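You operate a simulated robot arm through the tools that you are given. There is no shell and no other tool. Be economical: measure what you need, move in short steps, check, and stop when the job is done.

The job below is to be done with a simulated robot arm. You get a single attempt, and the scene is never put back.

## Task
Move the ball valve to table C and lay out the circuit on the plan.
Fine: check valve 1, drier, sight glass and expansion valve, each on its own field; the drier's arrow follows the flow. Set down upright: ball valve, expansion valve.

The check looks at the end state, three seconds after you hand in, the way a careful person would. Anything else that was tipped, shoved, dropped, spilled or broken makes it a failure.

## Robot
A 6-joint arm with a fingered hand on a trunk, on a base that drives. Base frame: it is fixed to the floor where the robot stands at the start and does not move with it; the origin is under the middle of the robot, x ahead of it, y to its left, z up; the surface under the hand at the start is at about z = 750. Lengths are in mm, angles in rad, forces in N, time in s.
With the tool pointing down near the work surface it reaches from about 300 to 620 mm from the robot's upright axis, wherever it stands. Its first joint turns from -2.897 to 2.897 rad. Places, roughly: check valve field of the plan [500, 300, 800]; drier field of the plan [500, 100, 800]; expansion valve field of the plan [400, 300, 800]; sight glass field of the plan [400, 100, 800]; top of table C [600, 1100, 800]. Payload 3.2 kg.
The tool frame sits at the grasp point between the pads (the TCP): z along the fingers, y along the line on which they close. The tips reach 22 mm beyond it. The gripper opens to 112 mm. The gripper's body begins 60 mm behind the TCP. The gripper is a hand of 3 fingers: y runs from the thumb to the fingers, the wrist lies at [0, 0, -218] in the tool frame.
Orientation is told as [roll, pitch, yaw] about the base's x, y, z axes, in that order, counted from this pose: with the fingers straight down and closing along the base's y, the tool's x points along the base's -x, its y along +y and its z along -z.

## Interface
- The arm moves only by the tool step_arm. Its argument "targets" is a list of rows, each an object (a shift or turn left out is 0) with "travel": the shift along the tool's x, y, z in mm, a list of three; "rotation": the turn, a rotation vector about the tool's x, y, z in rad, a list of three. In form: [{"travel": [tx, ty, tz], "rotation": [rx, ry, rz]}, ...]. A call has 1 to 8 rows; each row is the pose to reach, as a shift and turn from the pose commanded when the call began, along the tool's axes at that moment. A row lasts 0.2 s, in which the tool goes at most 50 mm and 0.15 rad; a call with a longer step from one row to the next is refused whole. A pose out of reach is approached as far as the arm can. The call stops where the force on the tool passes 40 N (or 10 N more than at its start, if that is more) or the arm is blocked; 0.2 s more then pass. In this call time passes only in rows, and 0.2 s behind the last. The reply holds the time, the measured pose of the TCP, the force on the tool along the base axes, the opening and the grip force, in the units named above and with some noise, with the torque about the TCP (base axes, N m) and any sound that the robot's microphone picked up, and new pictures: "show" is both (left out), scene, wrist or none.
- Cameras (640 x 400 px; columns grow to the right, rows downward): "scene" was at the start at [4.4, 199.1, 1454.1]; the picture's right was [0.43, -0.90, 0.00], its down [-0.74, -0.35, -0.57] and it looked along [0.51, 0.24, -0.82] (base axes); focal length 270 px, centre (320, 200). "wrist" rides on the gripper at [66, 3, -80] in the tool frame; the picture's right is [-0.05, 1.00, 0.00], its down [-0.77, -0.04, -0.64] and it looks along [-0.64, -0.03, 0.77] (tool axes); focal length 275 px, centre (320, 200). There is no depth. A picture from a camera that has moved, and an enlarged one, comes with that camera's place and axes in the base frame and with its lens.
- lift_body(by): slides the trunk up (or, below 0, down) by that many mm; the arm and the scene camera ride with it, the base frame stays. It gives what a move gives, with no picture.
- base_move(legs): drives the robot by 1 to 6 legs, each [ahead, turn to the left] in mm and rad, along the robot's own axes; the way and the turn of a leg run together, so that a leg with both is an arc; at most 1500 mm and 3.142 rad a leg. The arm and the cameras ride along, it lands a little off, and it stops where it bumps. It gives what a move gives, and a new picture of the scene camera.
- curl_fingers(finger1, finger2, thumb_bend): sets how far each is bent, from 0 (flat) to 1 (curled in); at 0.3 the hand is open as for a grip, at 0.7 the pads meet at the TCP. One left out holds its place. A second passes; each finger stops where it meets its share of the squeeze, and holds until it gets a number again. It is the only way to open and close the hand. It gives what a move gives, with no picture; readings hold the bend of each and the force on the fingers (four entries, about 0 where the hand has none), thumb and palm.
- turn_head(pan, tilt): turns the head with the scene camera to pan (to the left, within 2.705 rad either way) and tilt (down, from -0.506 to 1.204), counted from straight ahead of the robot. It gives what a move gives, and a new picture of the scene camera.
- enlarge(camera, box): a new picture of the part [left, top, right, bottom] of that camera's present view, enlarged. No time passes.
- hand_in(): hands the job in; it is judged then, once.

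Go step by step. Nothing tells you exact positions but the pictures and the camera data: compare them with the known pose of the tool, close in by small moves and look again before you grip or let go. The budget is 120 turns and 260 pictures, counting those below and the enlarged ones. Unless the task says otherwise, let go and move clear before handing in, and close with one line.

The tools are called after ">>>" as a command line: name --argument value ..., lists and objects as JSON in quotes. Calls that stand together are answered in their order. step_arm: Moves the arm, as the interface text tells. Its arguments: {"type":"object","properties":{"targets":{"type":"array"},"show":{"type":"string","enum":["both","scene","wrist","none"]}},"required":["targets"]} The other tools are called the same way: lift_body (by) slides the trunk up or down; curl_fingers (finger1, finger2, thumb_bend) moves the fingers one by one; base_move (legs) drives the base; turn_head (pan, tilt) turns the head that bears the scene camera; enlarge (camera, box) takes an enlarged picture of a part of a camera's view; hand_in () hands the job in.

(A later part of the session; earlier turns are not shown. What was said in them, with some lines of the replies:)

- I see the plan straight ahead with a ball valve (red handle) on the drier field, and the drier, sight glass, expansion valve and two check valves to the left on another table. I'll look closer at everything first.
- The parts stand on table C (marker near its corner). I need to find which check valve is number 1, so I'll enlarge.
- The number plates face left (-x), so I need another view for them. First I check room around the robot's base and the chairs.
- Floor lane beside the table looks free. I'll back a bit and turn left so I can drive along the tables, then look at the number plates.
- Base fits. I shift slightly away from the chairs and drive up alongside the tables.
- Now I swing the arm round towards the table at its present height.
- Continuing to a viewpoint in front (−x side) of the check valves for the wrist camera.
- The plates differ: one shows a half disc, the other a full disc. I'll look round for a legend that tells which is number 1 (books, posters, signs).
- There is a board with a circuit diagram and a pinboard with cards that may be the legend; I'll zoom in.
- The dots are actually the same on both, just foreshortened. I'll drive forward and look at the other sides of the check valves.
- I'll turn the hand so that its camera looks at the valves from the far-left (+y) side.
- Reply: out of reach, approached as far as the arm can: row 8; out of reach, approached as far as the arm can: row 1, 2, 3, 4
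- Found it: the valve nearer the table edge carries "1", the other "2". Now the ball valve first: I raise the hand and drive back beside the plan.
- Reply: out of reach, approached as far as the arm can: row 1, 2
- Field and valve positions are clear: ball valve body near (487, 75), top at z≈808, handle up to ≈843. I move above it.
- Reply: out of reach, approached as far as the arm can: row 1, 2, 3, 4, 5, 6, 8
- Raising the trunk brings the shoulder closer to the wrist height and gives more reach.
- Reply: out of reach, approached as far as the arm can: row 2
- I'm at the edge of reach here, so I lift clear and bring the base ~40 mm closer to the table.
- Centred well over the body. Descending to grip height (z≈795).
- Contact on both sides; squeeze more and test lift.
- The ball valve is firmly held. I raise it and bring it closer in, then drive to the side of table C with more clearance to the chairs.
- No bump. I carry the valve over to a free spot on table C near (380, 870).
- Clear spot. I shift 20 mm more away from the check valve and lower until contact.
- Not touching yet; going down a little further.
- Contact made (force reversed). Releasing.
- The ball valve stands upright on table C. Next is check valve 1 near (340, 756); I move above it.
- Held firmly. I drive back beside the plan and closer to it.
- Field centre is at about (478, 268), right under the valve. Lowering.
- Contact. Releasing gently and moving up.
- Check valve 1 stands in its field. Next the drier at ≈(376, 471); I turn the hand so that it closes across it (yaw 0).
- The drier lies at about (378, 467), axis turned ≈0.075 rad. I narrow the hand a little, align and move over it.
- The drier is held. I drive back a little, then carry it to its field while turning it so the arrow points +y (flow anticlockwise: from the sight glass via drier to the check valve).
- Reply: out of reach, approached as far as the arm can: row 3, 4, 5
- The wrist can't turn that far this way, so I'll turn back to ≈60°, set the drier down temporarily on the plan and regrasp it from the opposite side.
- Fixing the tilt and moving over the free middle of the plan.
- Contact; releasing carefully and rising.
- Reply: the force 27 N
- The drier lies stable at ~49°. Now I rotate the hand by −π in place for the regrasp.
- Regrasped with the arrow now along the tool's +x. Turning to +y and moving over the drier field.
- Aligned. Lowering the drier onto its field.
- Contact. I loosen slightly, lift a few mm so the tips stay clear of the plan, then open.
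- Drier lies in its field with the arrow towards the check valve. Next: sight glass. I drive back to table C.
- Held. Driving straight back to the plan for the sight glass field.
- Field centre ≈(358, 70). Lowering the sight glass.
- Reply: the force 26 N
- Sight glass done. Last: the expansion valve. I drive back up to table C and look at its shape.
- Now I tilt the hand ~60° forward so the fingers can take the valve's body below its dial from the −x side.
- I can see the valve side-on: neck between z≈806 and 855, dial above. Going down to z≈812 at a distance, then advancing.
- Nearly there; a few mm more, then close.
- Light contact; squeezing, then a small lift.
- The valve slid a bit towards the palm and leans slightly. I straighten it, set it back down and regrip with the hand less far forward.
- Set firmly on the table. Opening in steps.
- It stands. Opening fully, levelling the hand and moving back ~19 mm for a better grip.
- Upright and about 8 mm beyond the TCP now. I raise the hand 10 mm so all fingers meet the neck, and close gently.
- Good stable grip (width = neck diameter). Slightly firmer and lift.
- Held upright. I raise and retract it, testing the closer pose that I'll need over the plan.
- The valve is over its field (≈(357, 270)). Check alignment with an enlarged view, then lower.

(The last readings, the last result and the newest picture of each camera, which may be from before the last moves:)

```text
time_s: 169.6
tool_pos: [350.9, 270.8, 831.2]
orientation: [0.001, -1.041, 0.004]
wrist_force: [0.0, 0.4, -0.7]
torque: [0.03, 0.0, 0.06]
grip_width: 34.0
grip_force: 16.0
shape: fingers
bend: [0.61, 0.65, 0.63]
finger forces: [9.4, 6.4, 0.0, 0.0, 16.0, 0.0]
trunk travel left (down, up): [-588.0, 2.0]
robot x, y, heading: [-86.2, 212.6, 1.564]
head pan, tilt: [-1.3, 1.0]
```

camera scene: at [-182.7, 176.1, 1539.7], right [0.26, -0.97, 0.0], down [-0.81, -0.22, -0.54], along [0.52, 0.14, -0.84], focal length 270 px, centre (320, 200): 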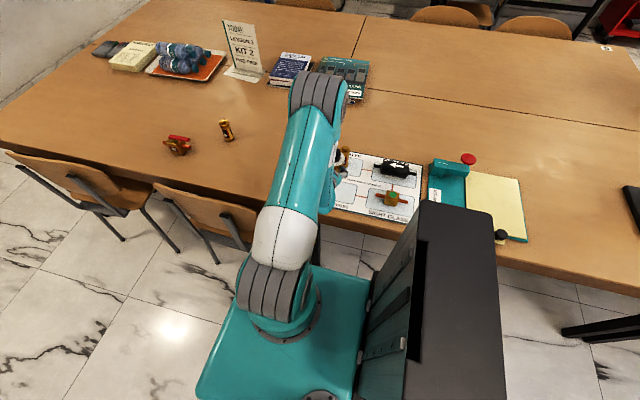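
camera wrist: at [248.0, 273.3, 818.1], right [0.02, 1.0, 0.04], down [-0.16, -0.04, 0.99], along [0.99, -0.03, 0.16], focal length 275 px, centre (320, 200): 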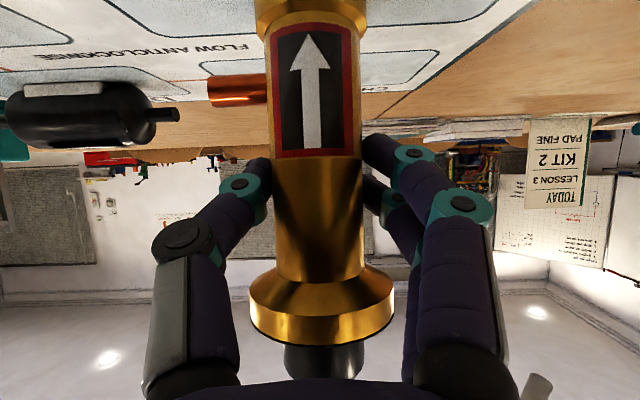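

>>> step_arm --targets '[{"travel": [0.86, 0, 0.5]}]' --show "none"

>>> step_arm --targets '[{"travel": [0.86, 0, 0.5]}]' --show "wrist"

```text
time_s: 170.0
tool_pos: [350.4, 271.8, 830.0]
orientation: [-0.003, -1.044, 0.004]
wrist_force: [1.9, 1.3, 4.1]
torque: [0.01, -0.09, -0.04]
grip_width: 34.2
grip_force: 16.5
shape: fingers
bend: [0.61, 0.65, 0.63]
finger forces: [9.5, 7.2, 0.0, 0.0, 16.5, 0.1]
trunk travel left (down, up): [-588.0, 2.0]
robot x, y, heading: [-84.4, 209.7, 1.564]
head pan, tilt: [-1.3, 1.0]
```

```text
time_s: 170.4
tool_pos: [351.0, 271.3, 830.3]
orientation: [-0.002, -1.043, 0.005]
wrist_force: [3.3, 0.5, 7.9]
torque: [-0.02, -0.1, 0.01]
grip_width: 34.0
grip_force: 17.3
shape: fingers
bend: [0.61, 0.65, 0.63]
finger forces: [9.8, 7.8, 0.1, 0.0, 16.7, 0.1]
trunk travel left (down, up): [-588.0, 2.0]
robot x, y, heading: [-81.8, 213.3, 1.564]
head pan, tilt: [-1.3, 1.0]
camera wrist: at [248.5, 273.0, 811.7], right [0.02, 1.0, 0.04], down [-0.16, -0.04, 0.99], along [0.99, -0.03, 0.16], focal length 275 px, centre (320, 200)
```

wrist: 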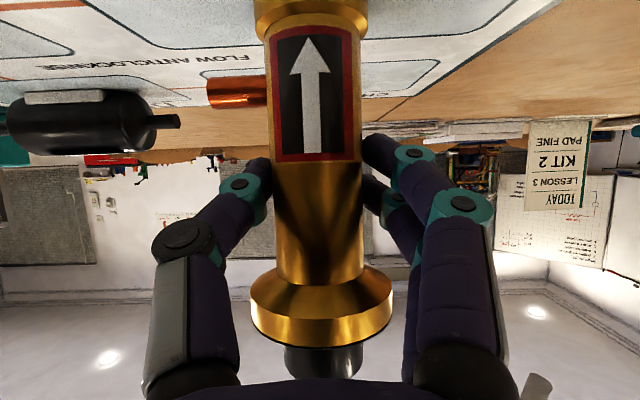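

Contact and upright in its field. Releasing in steps.

>>> curl_fingers --finger1 0.58 --finger2 0.6 --thumb_bend 0.59

>>> curl_fingers --finger1 0.53 --finger2 0.53 --thumb_bend 0.53

>>> curl_fingers --finger1 0.38 --finger2 0.38 --thumb_bend 0.38

>>> step_arm --targets '[{"travel": [0, 0, 0]}]' --show "wrist"

```text
time_s: 171.4
tool_pos: [349.9, 270.4, 828.7]
orientation: [0.001, -1.042, 0.0]
wrist_force: [0.1, -0.4, 2.0]
torque: [0.0, -0.02, 0.0]
grip_width: 37.5
grip_force: 1.1
shape: fingers
bend: [0.56, 0.58, 0.58]
finger forces: [0.8, 1.2, 0.0, 0.1, 2.0, 0.0]
trunk travel left (down, up): [-588.0, 2.0]
robot x, y, heading: [-80.6, 215.3, 1.561]
head pan, tilt: [-1.3, 1.0]
```

```text
time_s: 172.4
tool_pos: [350.3, 270.7, 828.6]
orientation: [0.002, -1.041, 0.003]
wrist_force: [-0.2, 0.0, 0.5]
torque: [0.02, 0.02, -0.02]
grip_width: 45.7
grip_force: 0.0
shape: fingers
bend: [0.53, 0.53, 0.53]
finger forces: [0.1, 0.0, 0.0, 0.1, 0.0, 0.0]
trunk travel left (down, up): [-588.0, 2.0]
robot x, y, heading: [-83.8, 214.2, 1.565]
head pan, tilt: [-1.3, 1.0]
```

```text
time_s: 173.4
tool_pos: [349.8, 269.1, 828.1]
orientation: [0.0, -1.043, 0.002]
wrist_force: [0.6, 0.4, -0.1]
torque: [0.02, -0.03, -0.04]
grip_width: 88.8
grip_force: 0.0
shape: fingers
bend: [0.38, 0.38, 0.38]
finger forces: [0.0, 0.1, 0.0, 0.0, 0.0, 0.0]
trunk travel left (down, up): [-588.0, 2.0]
robot x, y, heading: [-83.4, 217.0, 1.561]
head pan, tilt: [-1.3, 1.0]
```

```text
time_s: 173.8
tool_pos: [350.8, 269.3, 827.8]
orientation: [0.0, -1.043, 0.001]
wrist_force: [-0.2, 0.0, -0.8]
torque: [0.02, 0.0, 0.01]
grip_width: 88.6
grip_force: 0.1
shape: fingers
bend: [0.38, 0.38, 0.38]
finger forces: [0.0, 0.0, 0.0, 0.1, 0.1, 0.0]
trunk travel left (down, up): [-588.0, 2.0]
robot x, y, heading: [-84.3, 217.2, 1.561]
head pan, tilt: [-1.3, 1.0]
camera wrist: at [248.0, 272.9, 811.2], right [0.02, 1.0, 0.04], down [-0.16, -0.04, 0.99], along [0.99, -0.03, 0.16], focal length 275 px, centre (320, 200)
```

wrist: 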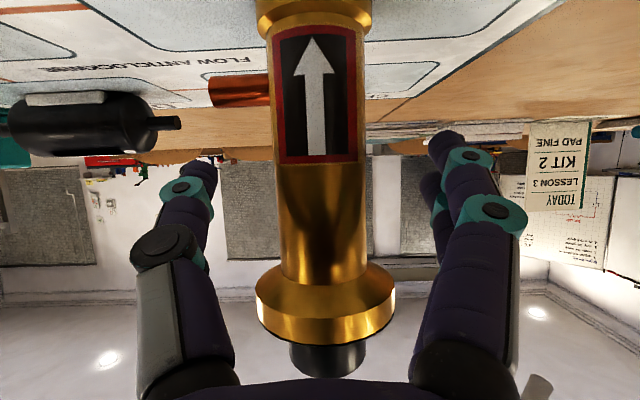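

Standing freely. Backing the hand off horizontally, then up.

>>> step_arm --targets '[{"travel": [10, 0, -17]}, {"travel": [20, 0, -34.5]}, {"travel": [25, 0, -43]}]' --show "wrist"

```text
time_s: 174.6
tool_pos: [301.2, 271.7, 827.7]
orientation: [0.0, -1.043, 0.001]
wrist_force: [0.4, 0.2, -0.4]
torque: [-0.02, -0.01, 0.0]
grip_width: 88.7
grip_force: 0.1
shape: fingers
bend: [0.38, 0.38, 0.38]
finger forces: [0.0, 0.0, 0.0, 0.1, 0.0, 0.0]
trunk travel left (down, up): [-588.0, 2.0]
robot x, y, heading: [-86.0, 216.6, 1.565]
head pan, tilt: [-1.3, 1.0]
camera wrist: at [198.2, 273.1, 811.8], right [0.02, 1.0, 0.04], down [-0.16, -0.04, 0.99], along [0.99, -0.03, 0.16], focal length 275 px, centre (320, 200)
```

wrist: 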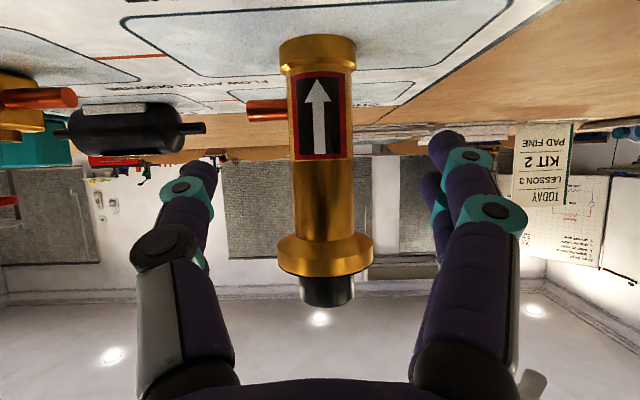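

>>> step_arm --targets '[{"travel": [-34, 0, -24]}, {"travel": [-70, 0, -46]}, {"travel": [-106, 0, -70]}]' --show "none"

>>> base_move --legs '[[-250, 0]]'

>>> turn_head --pan -1.1 --tilt 0.85

>>> enlarge --camera "scene" --box '[240, 100, 440, 240]'

```text
time_s: 175.4
tool_pos: [325.9, 268.4, 951.6]
orientation: [0.001, -1.042, 0.002]
wrist_force: [-0.1, 1.0, -0.1]
torque: [0.01, -0.01, -0.01]
grip_width: 88.7
grip_force: 0.0
shape: fingers
bend: [0.38, 0.38, 0.38]
finger forces: [0.0, 0.1, 0.0, 0.0, 0.0, 0.0]
out of reach, approached as far as the arm can: row 2, 3
trunk travel left (down, up): [-588.0, 2.0]
robot x, y, heading: [-77.8, 214.4, 1.568]
head pan, tilt: [-1.3, 1.0]
```

```text
time_s: 177.2
tool_pos: [325.6, 19.9, 949.5]
orientation: [0.002, -1.042, 0.008]
wrist_force: [-0.4, -0.4, 0.9]
torque: [0.0, 0.0, 0.01]
grip_width: 88.8
grip_force: 0.1
shape: fingers
bend: [0.38, 0.38, 0.38]
finger forces: [0.2, 0.0, 0.1, 0.0, 0.1, 0.1]
trunk travel left (down, up): [-588.0, 2.0]
robot x, y, heading: [-84.2, -34.4, 1.569]
head pan, tilt: [-1.3, 1.0]
camera scene: at [-184.0, -74.3, 1539.6], right [0.27, -0.96, 0.0], down [-0.81, -0.22, -0.54], along [0.52, 0.14, -0.84], focal length 270 px, centre (320, 200)
```

scene: 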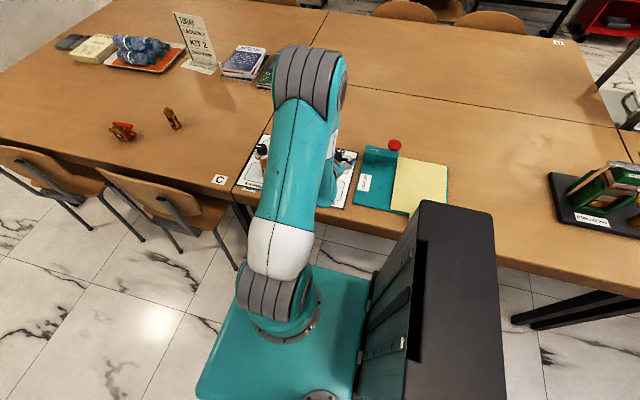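

```text
time_s: 178.0
tool_pos: [325.5, 20.7, 949.9]
orientation: [0.0, -1.042, 0.009]
wrist_force: [-0.3, -0.1, 0.2]
torque: [-0.01, -0.01, 0.02]
grip_width: 88.7
grip_force: 0.2
shape: fingers
bend: [0.38, 0.38, 0.38]
finger forces: [0.1, 0.0, 0.0, 0.0, 0.0, 0.0]
trunk travel left (down, up): [-588.0, 2.0]
robot x, y, heading: [-83.1, -32.2, 1.568]
head pan, tilt: [-1.1, 0.85]
camera scene: at [-181.5, -56.6, 1550.7], right [0.45, -0.89, 0.0], down [-0.67, -0.34, -0.66], along [0.59, 0.3, -0.75], focal length 270 px, centre (320, 200)
```

scene: 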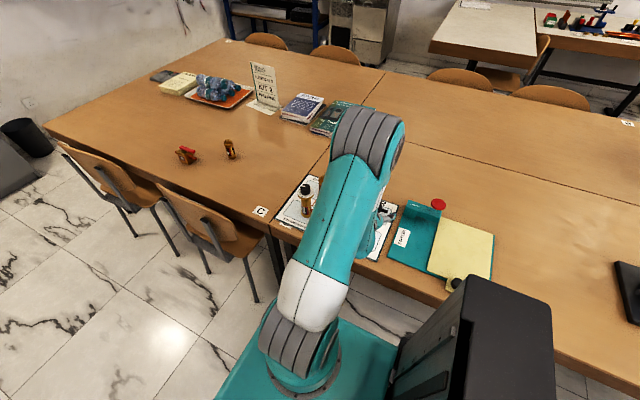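

```text
2.86 times, centred on (340, 170) of scene
camera zoom: at [-181.5, -56.6, 1550.7], right [0.45, -0.89, 0.0], down [-0.67, -0.34, -0.66], along [0.59, 0.3, -0.75], focal length 772 px, centre (263, 286)
```

zoom: 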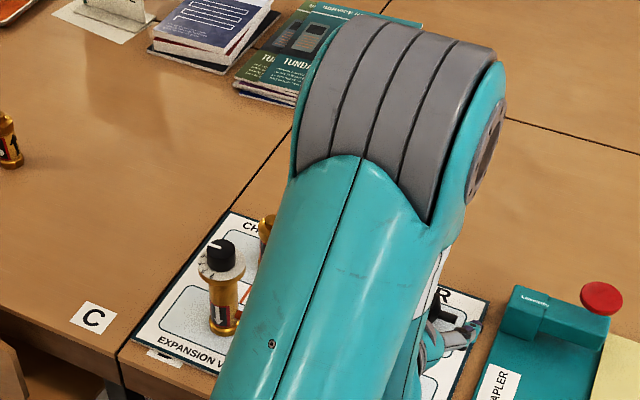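

>>> base_move --legs '[[-280, 0]]'

>>> turn_head --pan -0.85 --tilt 0.75

>>> enlarge --camera "scene" --box '[240, 110, 400, 220]'

```text
time_s: 179.9
tool_pos: [326.8, -255.8, 951.5]
orientation: [0.0, -1.041, 0.011]
wrist_force: [-0.8, -0.7, 0.5]
torque: [0.02, -0.02, 0.03]
grip_width: 88.7
grip_force: 0.0
shape: fingers
bend: [0.38, 0.38, 0.38]
finger forces: [0.1, 0.1, 0.1, 0.0, 0.0, 0.1]
trunk travel left (down, up): [-588.0, 2.0]
robot x, y, heading: [-82.4, -311.5, 1.581]
head pan, tilt: [-1.1, 0.85]
camera scene: at [-181.1, -335.4, 1550.7], right [0.46, -0.89, 0.0], down [-0.67, -0.34, -0.66], along [0.59, 0.3, -0.75], focal length 270 px, centre (320, 200)
```

scene: 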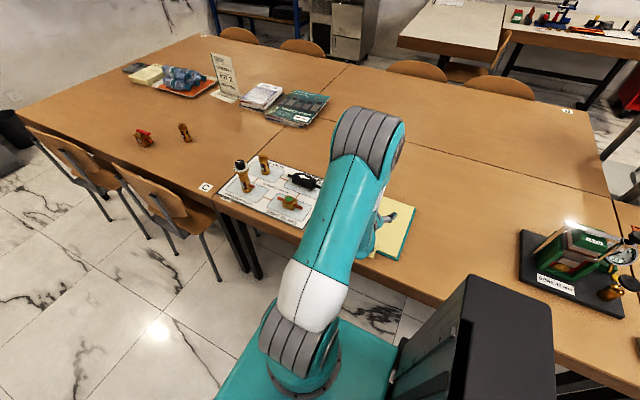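

```text
time_s: 180.7
tool_pos: [326.0, -256.3, 951.4]
orientation: [-0.003, -1.041, 0.011]
wrist_force: [-0.2, -0.6, -0.8]
torque: [0.01, 0.01, -0.01]
grip_width: 88.8
grip_force: 0.0
shape: fingers
bend: [0.38, 0.38, 0.38]
finger forces: [0.0, 0.0, 0.1, 0.0, 0.0, 0.0]
trunk travel left (down, up): [-588.0, 2.0]
robot x, y, heading: [-87.8, -314.3, 1.575]
head pan, tilt: [-0.85, 0.75]
camera scene: at [-188.5, -315.5, 1558.8], right [0.66, -0.75, 0.0], down [-0.51, -0.45, -0.73], along [0.55, 0.48, -0.68], focal length 270 px, centre (320, 200)
```

scene: 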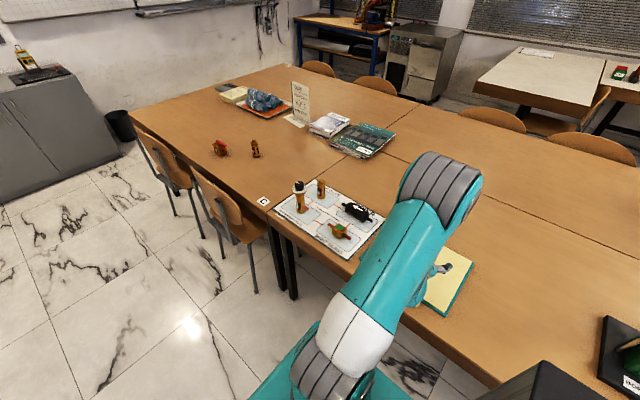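

```text
3.64 times, centred on (320, 165) of scene
camera zoom: at [-188.5, -315.5, 1558.8], right [0.66, -0.75, 0.0], down [-0.51, -0.45, -0.73], along [0.55, 0.48, -0.68], focal length 982 px, centre (320, 327)
```

zoom: 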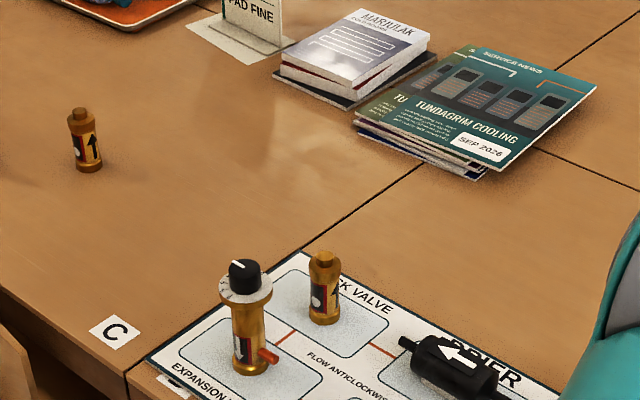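

>>> enlarge --camera "scene" --box '[270, 165, 400, 265]'

>>> enlarge --camera "scene" --box '[190, 110, 290, 180]'

```text
4.00 times, centred on (335, 215) of scene
camera zoom: at [-188.5, -315.5, 1558.8], right [0.66, -0.75, 0.0], down [-0.51, -0.45, -0.73], along [0.55, 0.48, -0.68], focal length 1080 px, centre (260, 140)
```

zoom: 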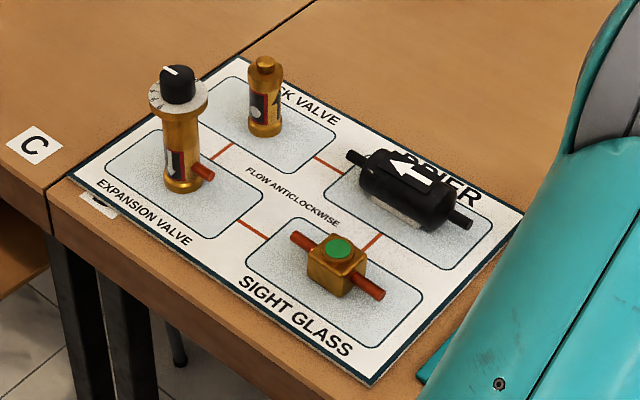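

```text
5.71 times, centred on (240, 145) of scene
camera zoom: at [-188.5, -315.5, 1558.8], right [0.66, -0.75, 0.0], down [-0.51, -0.45, -0.73], along [0.55, 0.48, -0.68], focal length 1543 px, centre (777, 514)
```

zoom: 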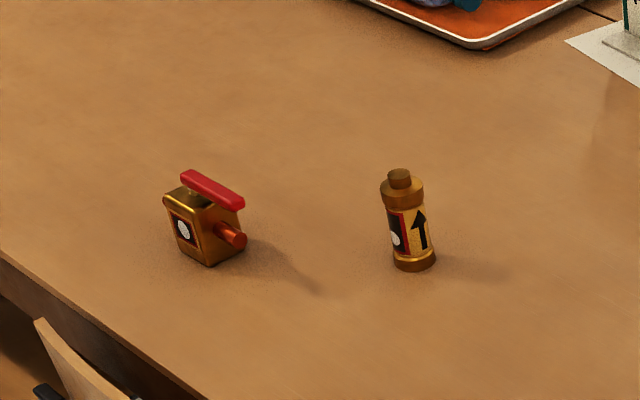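

Every part is in place and standing as asked, the drier's arrow points the anticlockwise way, and the hand is clear, so I hand in.

>>> hand_in

```text
The job is handed in.
```

The ball valve stands upright on table C. Check valve 1, the drier (arrow with the flow), the sight glass and the upright expansion valve are each on their own field, and the job is handed in.
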